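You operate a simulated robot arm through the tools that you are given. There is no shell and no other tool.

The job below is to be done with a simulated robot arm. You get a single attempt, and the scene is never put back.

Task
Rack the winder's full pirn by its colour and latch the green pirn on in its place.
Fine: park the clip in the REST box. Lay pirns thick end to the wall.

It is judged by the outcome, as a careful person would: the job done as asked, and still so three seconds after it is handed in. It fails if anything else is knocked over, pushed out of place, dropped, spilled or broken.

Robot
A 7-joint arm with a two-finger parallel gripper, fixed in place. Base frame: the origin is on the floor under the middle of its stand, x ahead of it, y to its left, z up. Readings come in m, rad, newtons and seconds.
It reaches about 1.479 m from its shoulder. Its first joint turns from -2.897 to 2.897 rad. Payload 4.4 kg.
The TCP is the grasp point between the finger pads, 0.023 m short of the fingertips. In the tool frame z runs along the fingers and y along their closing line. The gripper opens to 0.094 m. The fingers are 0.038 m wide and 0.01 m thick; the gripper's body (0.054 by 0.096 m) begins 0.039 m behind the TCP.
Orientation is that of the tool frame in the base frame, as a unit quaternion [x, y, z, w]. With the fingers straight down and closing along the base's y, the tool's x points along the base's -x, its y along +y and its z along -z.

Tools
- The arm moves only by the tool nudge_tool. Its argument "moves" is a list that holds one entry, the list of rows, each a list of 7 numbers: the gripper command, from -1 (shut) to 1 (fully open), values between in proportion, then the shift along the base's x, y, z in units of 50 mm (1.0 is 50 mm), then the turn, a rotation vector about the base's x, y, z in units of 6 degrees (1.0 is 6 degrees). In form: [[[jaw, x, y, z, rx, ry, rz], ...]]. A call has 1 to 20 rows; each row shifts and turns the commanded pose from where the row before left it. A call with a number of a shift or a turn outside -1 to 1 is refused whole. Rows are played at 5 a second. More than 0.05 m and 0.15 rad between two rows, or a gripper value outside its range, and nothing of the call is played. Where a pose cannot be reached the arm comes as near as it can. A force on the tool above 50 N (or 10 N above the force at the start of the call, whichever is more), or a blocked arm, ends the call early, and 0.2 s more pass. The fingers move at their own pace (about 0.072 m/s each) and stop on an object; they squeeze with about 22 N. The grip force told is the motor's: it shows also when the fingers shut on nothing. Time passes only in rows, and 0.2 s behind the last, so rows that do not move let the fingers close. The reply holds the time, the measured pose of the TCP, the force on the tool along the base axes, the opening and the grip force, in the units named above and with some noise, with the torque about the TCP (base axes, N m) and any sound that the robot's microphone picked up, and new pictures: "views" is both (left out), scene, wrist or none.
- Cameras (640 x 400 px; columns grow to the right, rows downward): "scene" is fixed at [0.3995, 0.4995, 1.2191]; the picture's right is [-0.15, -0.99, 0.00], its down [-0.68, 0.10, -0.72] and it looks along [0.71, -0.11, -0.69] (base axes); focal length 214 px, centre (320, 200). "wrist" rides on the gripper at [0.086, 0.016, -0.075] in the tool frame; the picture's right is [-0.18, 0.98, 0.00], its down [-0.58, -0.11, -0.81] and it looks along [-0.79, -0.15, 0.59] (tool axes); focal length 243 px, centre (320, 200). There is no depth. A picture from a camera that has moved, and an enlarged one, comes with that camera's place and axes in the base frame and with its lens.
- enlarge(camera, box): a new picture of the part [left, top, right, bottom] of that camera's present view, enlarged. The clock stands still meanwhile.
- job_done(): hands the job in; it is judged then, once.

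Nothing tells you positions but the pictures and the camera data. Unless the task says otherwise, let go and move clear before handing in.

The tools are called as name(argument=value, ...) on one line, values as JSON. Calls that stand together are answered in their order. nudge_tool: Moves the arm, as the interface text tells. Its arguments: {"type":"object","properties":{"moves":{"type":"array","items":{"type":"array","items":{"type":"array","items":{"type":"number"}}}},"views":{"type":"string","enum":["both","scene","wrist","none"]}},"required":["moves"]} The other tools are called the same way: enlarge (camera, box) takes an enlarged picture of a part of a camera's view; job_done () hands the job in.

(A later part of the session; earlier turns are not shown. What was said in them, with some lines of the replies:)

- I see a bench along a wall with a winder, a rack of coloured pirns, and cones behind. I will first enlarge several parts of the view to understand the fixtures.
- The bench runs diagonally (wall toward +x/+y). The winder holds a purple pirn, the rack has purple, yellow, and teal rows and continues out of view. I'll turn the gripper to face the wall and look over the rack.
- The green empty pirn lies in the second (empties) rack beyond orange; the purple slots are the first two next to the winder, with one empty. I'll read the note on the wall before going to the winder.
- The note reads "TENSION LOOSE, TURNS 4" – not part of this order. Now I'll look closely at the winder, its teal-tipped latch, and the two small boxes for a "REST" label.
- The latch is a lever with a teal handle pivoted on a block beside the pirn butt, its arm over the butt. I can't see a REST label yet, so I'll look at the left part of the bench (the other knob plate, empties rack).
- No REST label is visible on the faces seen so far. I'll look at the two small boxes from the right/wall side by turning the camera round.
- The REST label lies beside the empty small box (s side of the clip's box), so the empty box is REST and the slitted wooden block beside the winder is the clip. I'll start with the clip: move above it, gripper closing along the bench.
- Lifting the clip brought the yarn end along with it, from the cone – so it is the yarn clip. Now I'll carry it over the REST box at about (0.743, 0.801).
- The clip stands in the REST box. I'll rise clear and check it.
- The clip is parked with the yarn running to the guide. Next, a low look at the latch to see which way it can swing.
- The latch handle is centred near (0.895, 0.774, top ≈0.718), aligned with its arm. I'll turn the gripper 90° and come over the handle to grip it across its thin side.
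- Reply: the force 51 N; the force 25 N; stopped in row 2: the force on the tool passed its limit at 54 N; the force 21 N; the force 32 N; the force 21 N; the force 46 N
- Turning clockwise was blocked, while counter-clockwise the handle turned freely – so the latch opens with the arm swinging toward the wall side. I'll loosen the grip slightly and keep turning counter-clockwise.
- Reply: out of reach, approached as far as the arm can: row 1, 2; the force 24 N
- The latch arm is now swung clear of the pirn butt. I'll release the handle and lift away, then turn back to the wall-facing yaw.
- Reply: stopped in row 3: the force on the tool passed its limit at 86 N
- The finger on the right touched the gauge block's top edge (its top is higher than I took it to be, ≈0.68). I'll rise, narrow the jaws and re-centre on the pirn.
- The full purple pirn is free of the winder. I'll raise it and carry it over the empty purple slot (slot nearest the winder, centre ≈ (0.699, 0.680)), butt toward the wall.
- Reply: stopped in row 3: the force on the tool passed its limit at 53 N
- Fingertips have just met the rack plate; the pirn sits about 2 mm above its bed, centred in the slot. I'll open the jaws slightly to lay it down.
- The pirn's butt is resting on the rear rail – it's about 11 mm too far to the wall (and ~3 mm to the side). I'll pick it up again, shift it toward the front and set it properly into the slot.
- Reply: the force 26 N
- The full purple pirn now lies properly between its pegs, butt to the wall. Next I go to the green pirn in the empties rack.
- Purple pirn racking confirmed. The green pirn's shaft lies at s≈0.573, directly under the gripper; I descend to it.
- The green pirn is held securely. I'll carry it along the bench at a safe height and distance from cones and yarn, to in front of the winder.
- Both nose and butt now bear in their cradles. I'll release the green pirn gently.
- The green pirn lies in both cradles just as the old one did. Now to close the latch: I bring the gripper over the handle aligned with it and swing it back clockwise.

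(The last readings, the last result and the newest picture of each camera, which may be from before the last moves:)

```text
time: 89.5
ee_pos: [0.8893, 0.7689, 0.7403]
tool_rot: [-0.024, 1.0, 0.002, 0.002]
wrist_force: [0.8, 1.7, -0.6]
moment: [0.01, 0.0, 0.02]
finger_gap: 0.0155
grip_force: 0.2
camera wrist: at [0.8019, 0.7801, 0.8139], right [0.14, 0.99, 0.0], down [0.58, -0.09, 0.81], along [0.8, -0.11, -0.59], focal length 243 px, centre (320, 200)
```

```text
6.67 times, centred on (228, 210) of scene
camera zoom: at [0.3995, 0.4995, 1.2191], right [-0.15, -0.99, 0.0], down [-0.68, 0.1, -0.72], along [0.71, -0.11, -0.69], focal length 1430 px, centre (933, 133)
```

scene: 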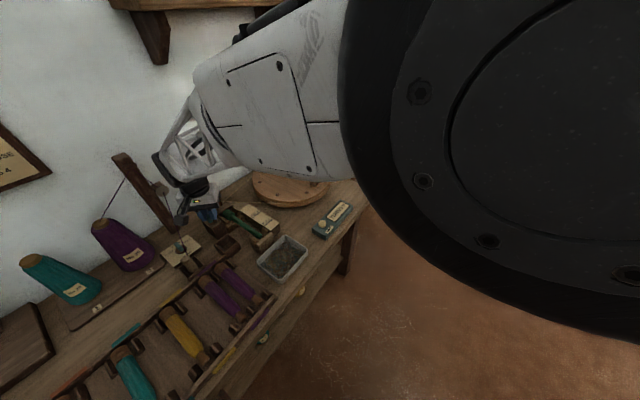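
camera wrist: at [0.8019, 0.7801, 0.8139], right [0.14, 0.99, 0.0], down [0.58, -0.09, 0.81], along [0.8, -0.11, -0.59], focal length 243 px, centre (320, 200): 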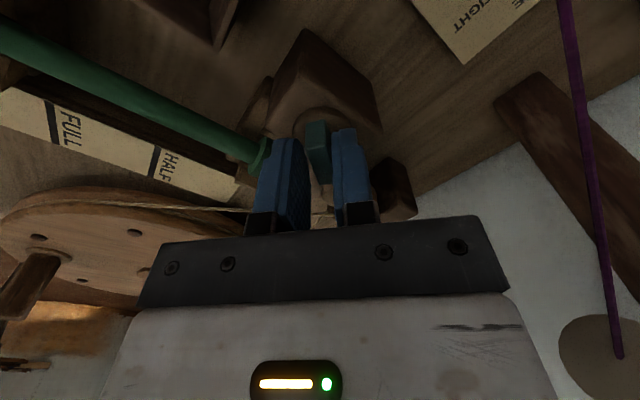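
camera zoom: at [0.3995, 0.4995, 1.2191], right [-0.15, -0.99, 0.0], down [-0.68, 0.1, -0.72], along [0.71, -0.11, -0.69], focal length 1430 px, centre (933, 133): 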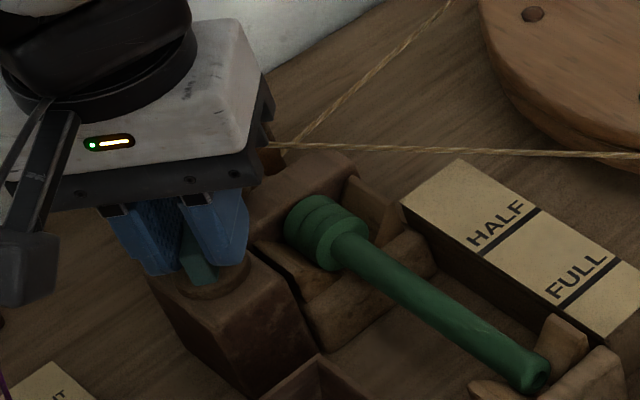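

nudge_tool(moves=[[[-0.68, 0, 0, -0.02, 0, 0, -0.8], [-0.68, 0, 0, -0.02, 0, 0, -0.8], [-0.68, 0, 0, -0.02, 0, 0, -0.8], [-0.68, 0, 0, 0, 0, 0, -0.8], [-0.68, 0, 0, 0, 0, 0, -0.8]]], views="both")

enlarge(camera="scene", box=[180, 180, 276, 240])

```text
time: 90.7
ee_pos: [0.8883, 0.7676, 0.7357]
tool_rot: [0.187, 0.982, 0.002, 0.001]
wrist_force: [0.5, 0.0, 0.3]
moment: [-0.01, 0.0, -0.01]
finger_gap: 0.0154
grip_force: 0.3
camera wrist: at [0.814, 0.814, 0.8101], right [0.53, 0.85, 0.0], down [0.5, -0.32, 0.81], along [0.69, -0.43, -0.59], focal length 243 px, centre (320, 200)
```

scene: 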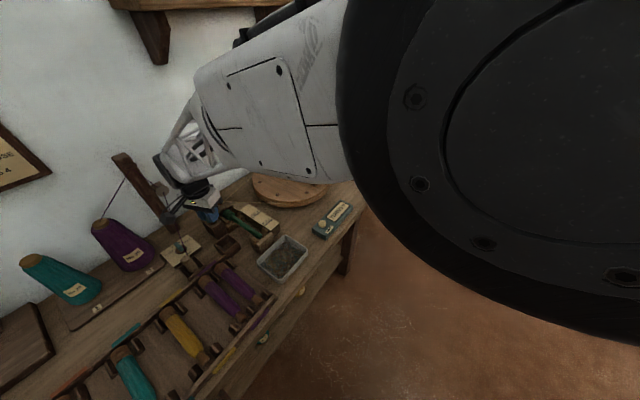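
wrist: 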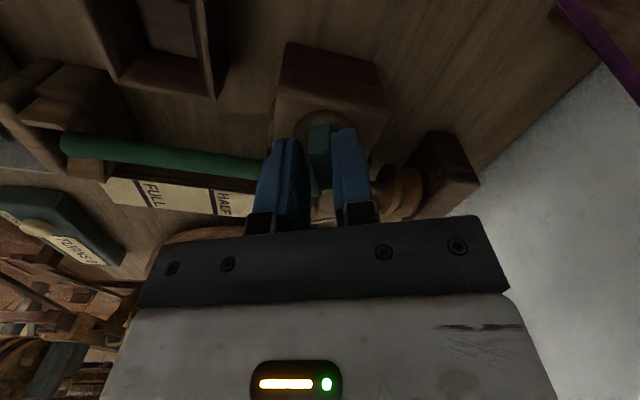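

```text
6.67 times, centred on (228, 210) of scene
camera zoom: at [0.3995, 0.4995, 1.2191], right [-0.15, -0.99, 0.0], down [-0.68, 0.1, -0.72], along [0.71, -0.11, -0.69], focal length 1430 px, centre (933, 133)
```

zoom: 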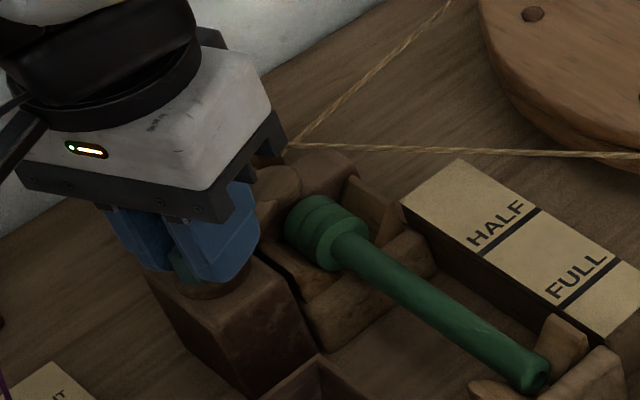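

nudge_tool(moves=[[[-0.68, 0, 0, 0, 0, 0, -0.8], [-0.68, 0, 0, 0, 0, 0, -0.8], [-0.68, 0, 0, 0, 0, 0, -0.8], [-0.68, 0, 0, 0, 0, 0, -0.8]]], views="wrist")

enlarge(camera="scene", box=[180, 180, 276, 240])

```text
time: 91.7
ee_pos: [0.8902, 0.7671, 0.7367]
tool_rot: [0.347, 0.938, 0.002, 0.001]
wrist_force: [1.2, -0.2, -0.1]
moment: [0.02, 0.0, -0.02]
finger_gap: 0.0155
grip_force: 0.6
camera wrist: at [0.834, 0.8362, 0.8104], right [0.78, 0.63, 0.0], down [0.37, -0.46, 0.81], along [0.51, -0.63, -0.59], focal length 243 px, centre (320, 200)
```

wrist: 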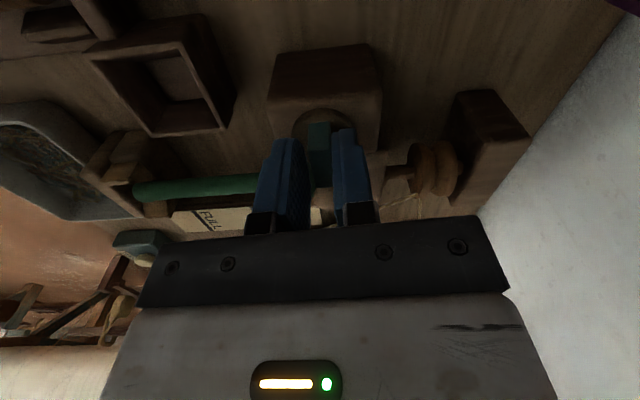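

```text
6.67 times, centred on (228, 210) of scene
camera zoom: at [0.3995, 0.4995, 1.2191], right [-0.15, -0.99, 0.0], down [-0.68, 0.1, -0.72], along [0.71, -0.11, -0.69], focal length 1430 px, centre (933, 133)
```

zoom: 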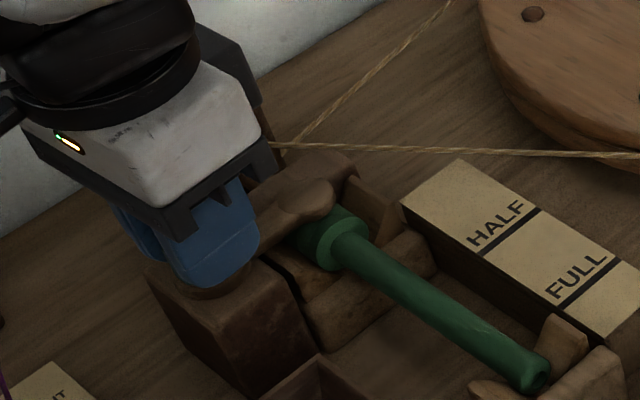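

nudge_tool(moves=[[[-0.68, 0, 0, 0, 0, 0, -0.7], [-0.68, 0, 0, 0, 0, 0, 0]]], views="none")

```text
time: 92.3
ee_pos: [0.8891, 0.7678, 0.7363]
tool_rot: [0.381, 0.924, 0.001, 0.002]
wrist_force: [-0.1, 0.3, 0.1]
moment: [-0.03, -0.04, 0.01]
finger_gap: 0.0148
grip_force: 0.1
```

nudge_tool(moves=[[[-0.68, 0.01, 0.01, 0, 0, 0, -0.7], [-0.68, 0, 0, 0, 0, 0, 0]]], views="none")

```text
time: 92.9
ee_pos: [0.8892, 0.7696, 0.7355]
tool_rot: [0.414, 0.91, 0.002, 0.001]
wrist_force: [-0.4, 0.0, -0.2]
moment: [0.01, 0.0, 0.01]
finger_gap: 0.0148
grip_force: 0.0
```

nudge_tool(moves=[[[-0.68, 0, 0, 0, 0, 0, -0.6], [-0.68, 0, 0, 0, 0, 0, 0]]], views="none")

enlarge(camera="scene", box=[180, 180, 276, 240])

enlarge(camera="wrist", box=[240, 100, 400, 200])

```text
time: 93.5
ee_pos: [0.8896, 0.7668, 0.7357]
tool_rot: [0.443, 0.896, 0.001, 0.002]
wrist_force: [1.2, 2.4, 0.6]
moment: [-0.03, -0.04, 0.03]
finger_gap: 0.0159
grip_force: 0.6
```

```text
6.67 times, centred on (228, 210) of scene
camera zoom: at [0.3995, 0.4995, 1.2191], right [-0.15, -0.99, 0.0], down [-0.68, 0.1, -0.72], along [0.71, -0.11, -0.69], focal length 1430 px, centre (933, 133)
```

zoom: 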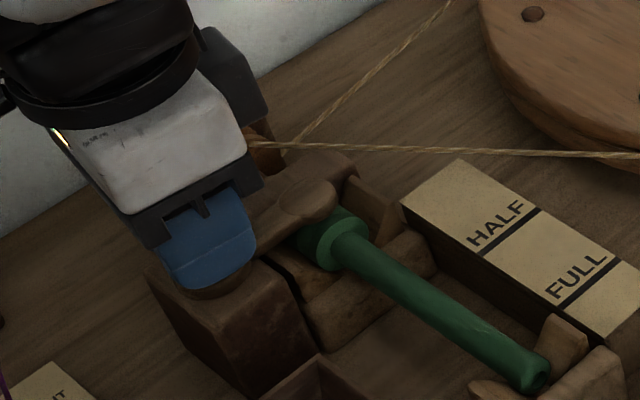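

```text
4.00 times, centred on (320, 150) of wrist
camera zoom: at [0.8498, 0.8467, 0.8108], right [0.89, 0.45, 0.0], down [0.26, -0.53, 0.81], along [0.37, -0.72, -0.59], focal length 970 px, centre (320, 400)
```

zoom: 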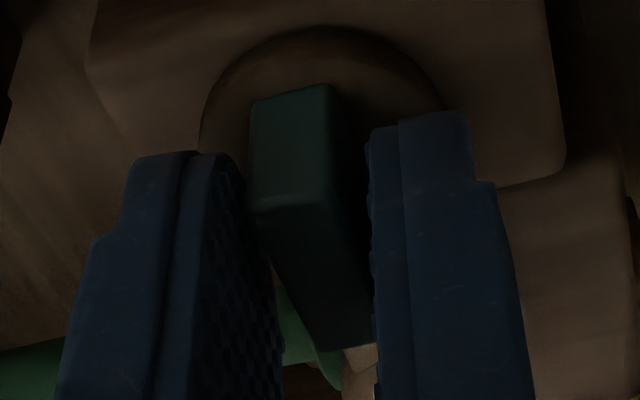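

nudge_tool(moves=[[[-0.68, 0, 0, 0, 0, 0, -0.4], [-0.68, 0, 0, 0, 0, 0, 0]]], views="none")

```text
time: 94.1
ee_pos: [0.8891, 0.7695, 0.7365]
tool_rot: [0.461, 0.887, 0.002, 0.001]
wrist_force: [2.3, 4.4, 0.3]
moment: [0.04, 0.0, 0.08]
finger_gap: 0.0171
grip_force: 2.0
```

nudge_tool(moves=[[[-0.68, 0.01, 0.01, 0, 0, 0, 0.6], [-0.68, 0, 0, 0, 0, 0, 0.6], [-0.8, 0, 0, 0, 0, 0, 0], [-1, 0, 0, 0, 0, 0, 0], [-1, 0, 0, 0, 0, 0, 0]]], views="none")

```text
time: 95.3
ee_pos: [0.8894, 0.7704, 0.7368]
tool_rot: [0.405, 0.914, 0.001, 0.003]
wrist_force: [23.9, 14.8, -9.6]
moment: [-0.02, -0.12, 1.21]
finger_gap: 0.0114
grip_force: 44.9
```

The latch is hard against its stop, as it was at the start. I release the handle and rise clear.

nudge_tool(moves=[[[-0.4, 0, 0, 0, 0, 0, 0], [-0.2, 0, 0, 0, 0, 0, 0], [-0.2, 0, 0, 0.3, 0, 0, 0], [-0.2, 0, 0, 0.8, 0, 0, 0], [-0.2, 0, 0, 0.9, 0, 0, 0], [-0.2, 0, 0, 0.9, 0, 0, 0]]], views="both")

enlarge(camera="scene", box=[180, 180, 276, 240])

enlarge(camera="wrist", box=[240, 0, 400, 100])

```text
time: 96.7
ee_pos: [0.8853, 0.7692, 0.8793]
tool_rot: [0.406, 0.914, 0.0, 0.002]
wrist_force: [-0.7, -0.4, -1.4]
moment: [-0.01, 0.01, 0.02]
finger_gap: 0.0375
grip_force: 0.0
camera wrist: at [0.8404, 0.8437, 0.9543], right [0.85, 0.52, 0.0], down [0.31, -0.5, 0.81], along [0.42, -0.69, -0.59], focal length 243 px, centre (320, 200)
```

scene: 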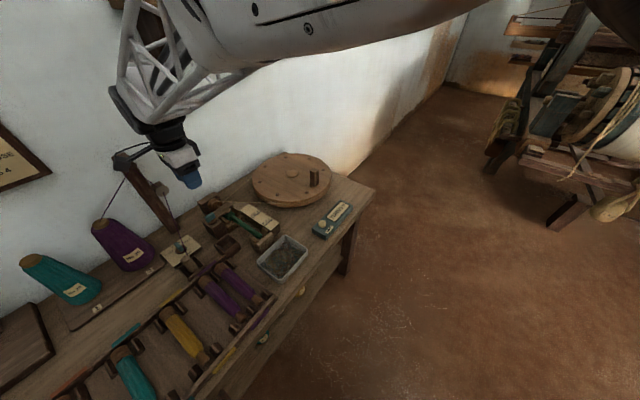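
wrist: 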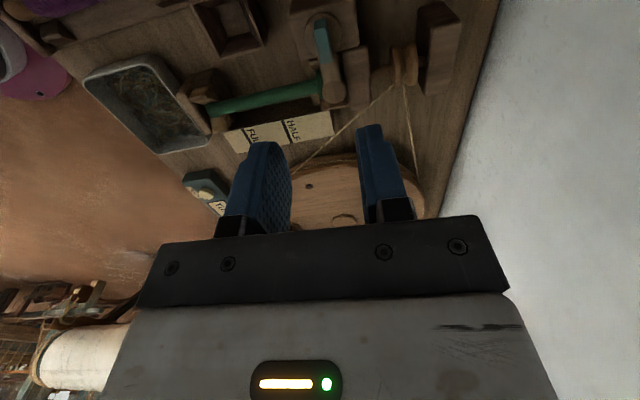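

```text
6.67 times, centred on (228, 210) of scene
camera zoom: at [0.3995, 0.4995, 1.2191], right [-0.15, -0.99, 0.0], down [-0.68, 0.1, -0.72], along [0.71, -0.11, -0.69], focal length 1430 px, centre (933, 133)
```

zoom: 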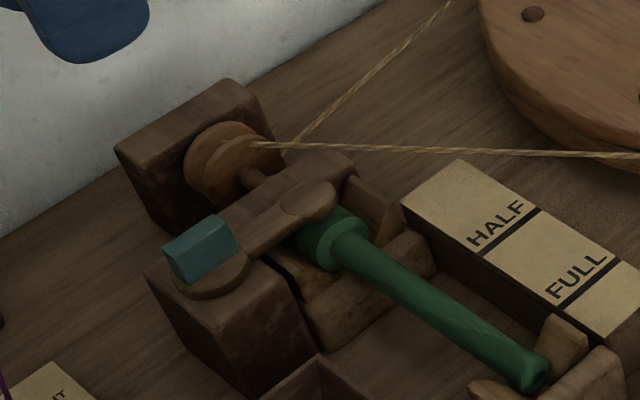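

```text
4.00 times, centred on (320, 50) of wrist
camera zoom: at [0.8404, 0.8437, 0.9543], right [0.85, 0.52, 0.0], down [0.31, -0.5, 0.81], along [0.42, -0.69, -0.59], focal length 970 px, centre (320, 800)
```

zoom: 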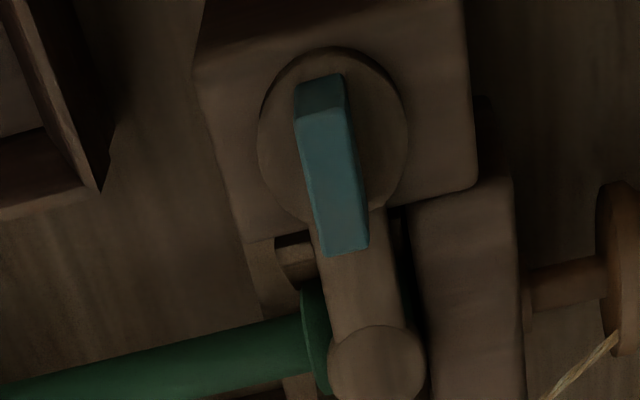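

The latch arm is back over the green pirn's butt, exactly as it stood originally. I'll withdraw upward and check the whole scene.

nudge_tool(moves=[[[0.0, 0, 0, 0.9, 0, 0, 0], [0.0, -0.3, -0.4, 0.8, 0, 0, 0.5], [0.0, -0.6, -0.6, 0.3, 0, 0, 0.9], [0.0, -0.6, -0.6, 0.2, 0, 0, 0.9], [0.0, -0.6, -0.6, 0, 0, 0, 0.9], [0.0, -0.6, -0.6, 0, 0, 0, 0.9], [0.0, -0.6, -0.6, 0, 0, 0, 0.9], [0.0, -0.6, -0.6, 0, 0, 0, 0.9], [0.0, -0.6, -0.6, 0, 0, 0, 0.9], [0.0, -0.6, -0.6, 0, 0, 0, 0.9], [0.0, -0.4, -0.3, 0, 0, 0, 0.9]]], views="both")

enlarge(camera="scene", box=[80, 160, 320, 310])

enlarge(camera="scene", box=[160, 230, 288, 310])

```text
time: 99.1
ee_pos: [0.6138, 0.4931, 0.9898]
tool_rot: [-0.034, 0.999, 0.002, 0.001]
wrist_force: [-0.2, 0.3, -0.2]
moment: [0.02, -0.02, -0.03]
finger_gap: 0.0468
grip_force: 0.1
camera wrist: at [0.5262, 0.5034, 1.0644], right [0.12, 0.99, 0.0], down [0.59, -0.07, 0.81], along [0.8, -0.09, -0.59], focal length 243 px, centre (320, 200)
```

scene: 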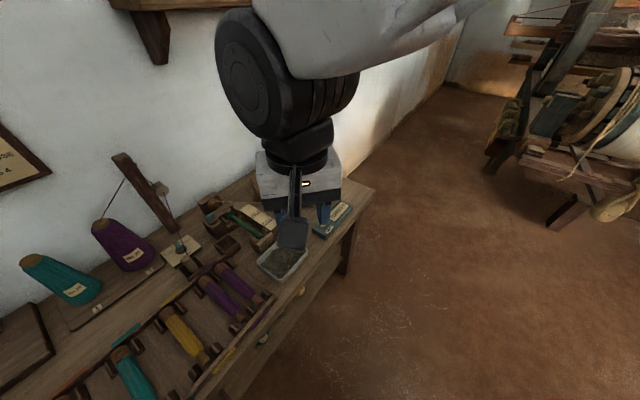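
wrist: 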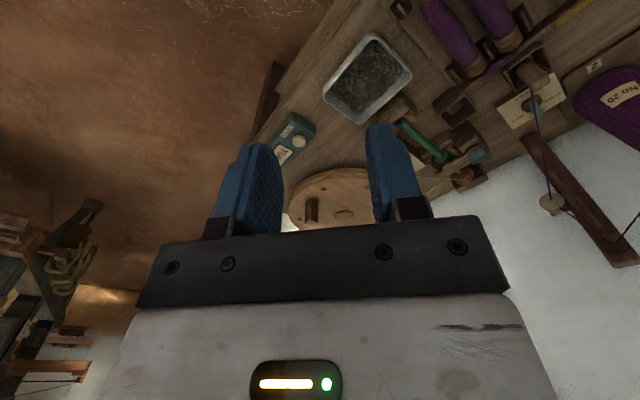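

```text
2.67 times, centred on (200, 235) of scene
camera zoom: at [0.3995, 0.4995, 1.2191], right [-0.15, -0.99, 0.0], down [-0.68, 0.1, -0.72], along [0.71, -0.11, -0.69], focal length 572 px, centre (640, 107)
```

zoom: 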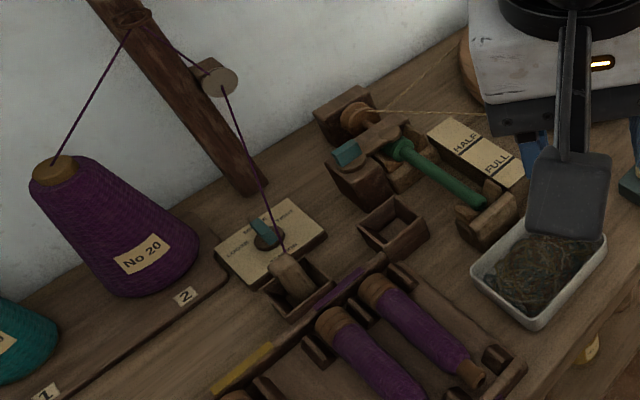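

```text
5.00 times, centred on (224, 270) of scene
camera zoom: at [0.3995, 0.4995, 1.2191], right [-0.15, -0.99, 0.0], down [-0.68, 0.1, -0.72], along [0.71, -0.11, -0.69], focal length 1072 px, centre (800, -150)
```

zoom: 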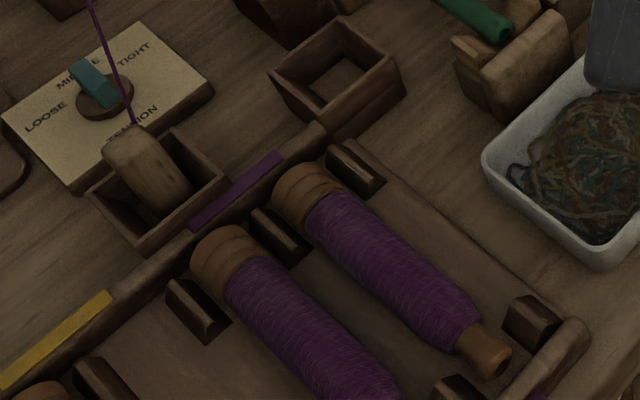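

Everything checks out. The clip stands in the REST box with its yarn. The purple pirn lies in the purple section, thick end to the wall. The green pirn is seated on the winder under the closed latch. The arm is clear, so I hand in.

job_done()

```text
The job is handed in.
```

The full purple pirn is racked, the green pirn is latched on the winder in its place, and I've handed the job in. The tool only confirmed receipt, so I don't have the verdict.

- **Full pirn:** it lies in the empty slot of the purple section, beside the other purple one, thick end to the wall. My first placement left its thick end resting on the rear rail, so I picked it up and reset it between the pegs.
- **Green pirn:** it sits in both cradles where the purple one was. The latch is closed over its thick end, turned back to its stop.
- **Clip:** it stands upright in the REST box. Lifting it took the yarn end off the full pirn, and the yarn now runs from the guide to the clip.

While reaching for the full pirn, a finger pressed down on the gauge block (the one marked HALF and FULL) and a force limit stopped the arm. In the later pictures the block hadn't moved. Nothing else looked out of place, and the arm is clear of the bench.
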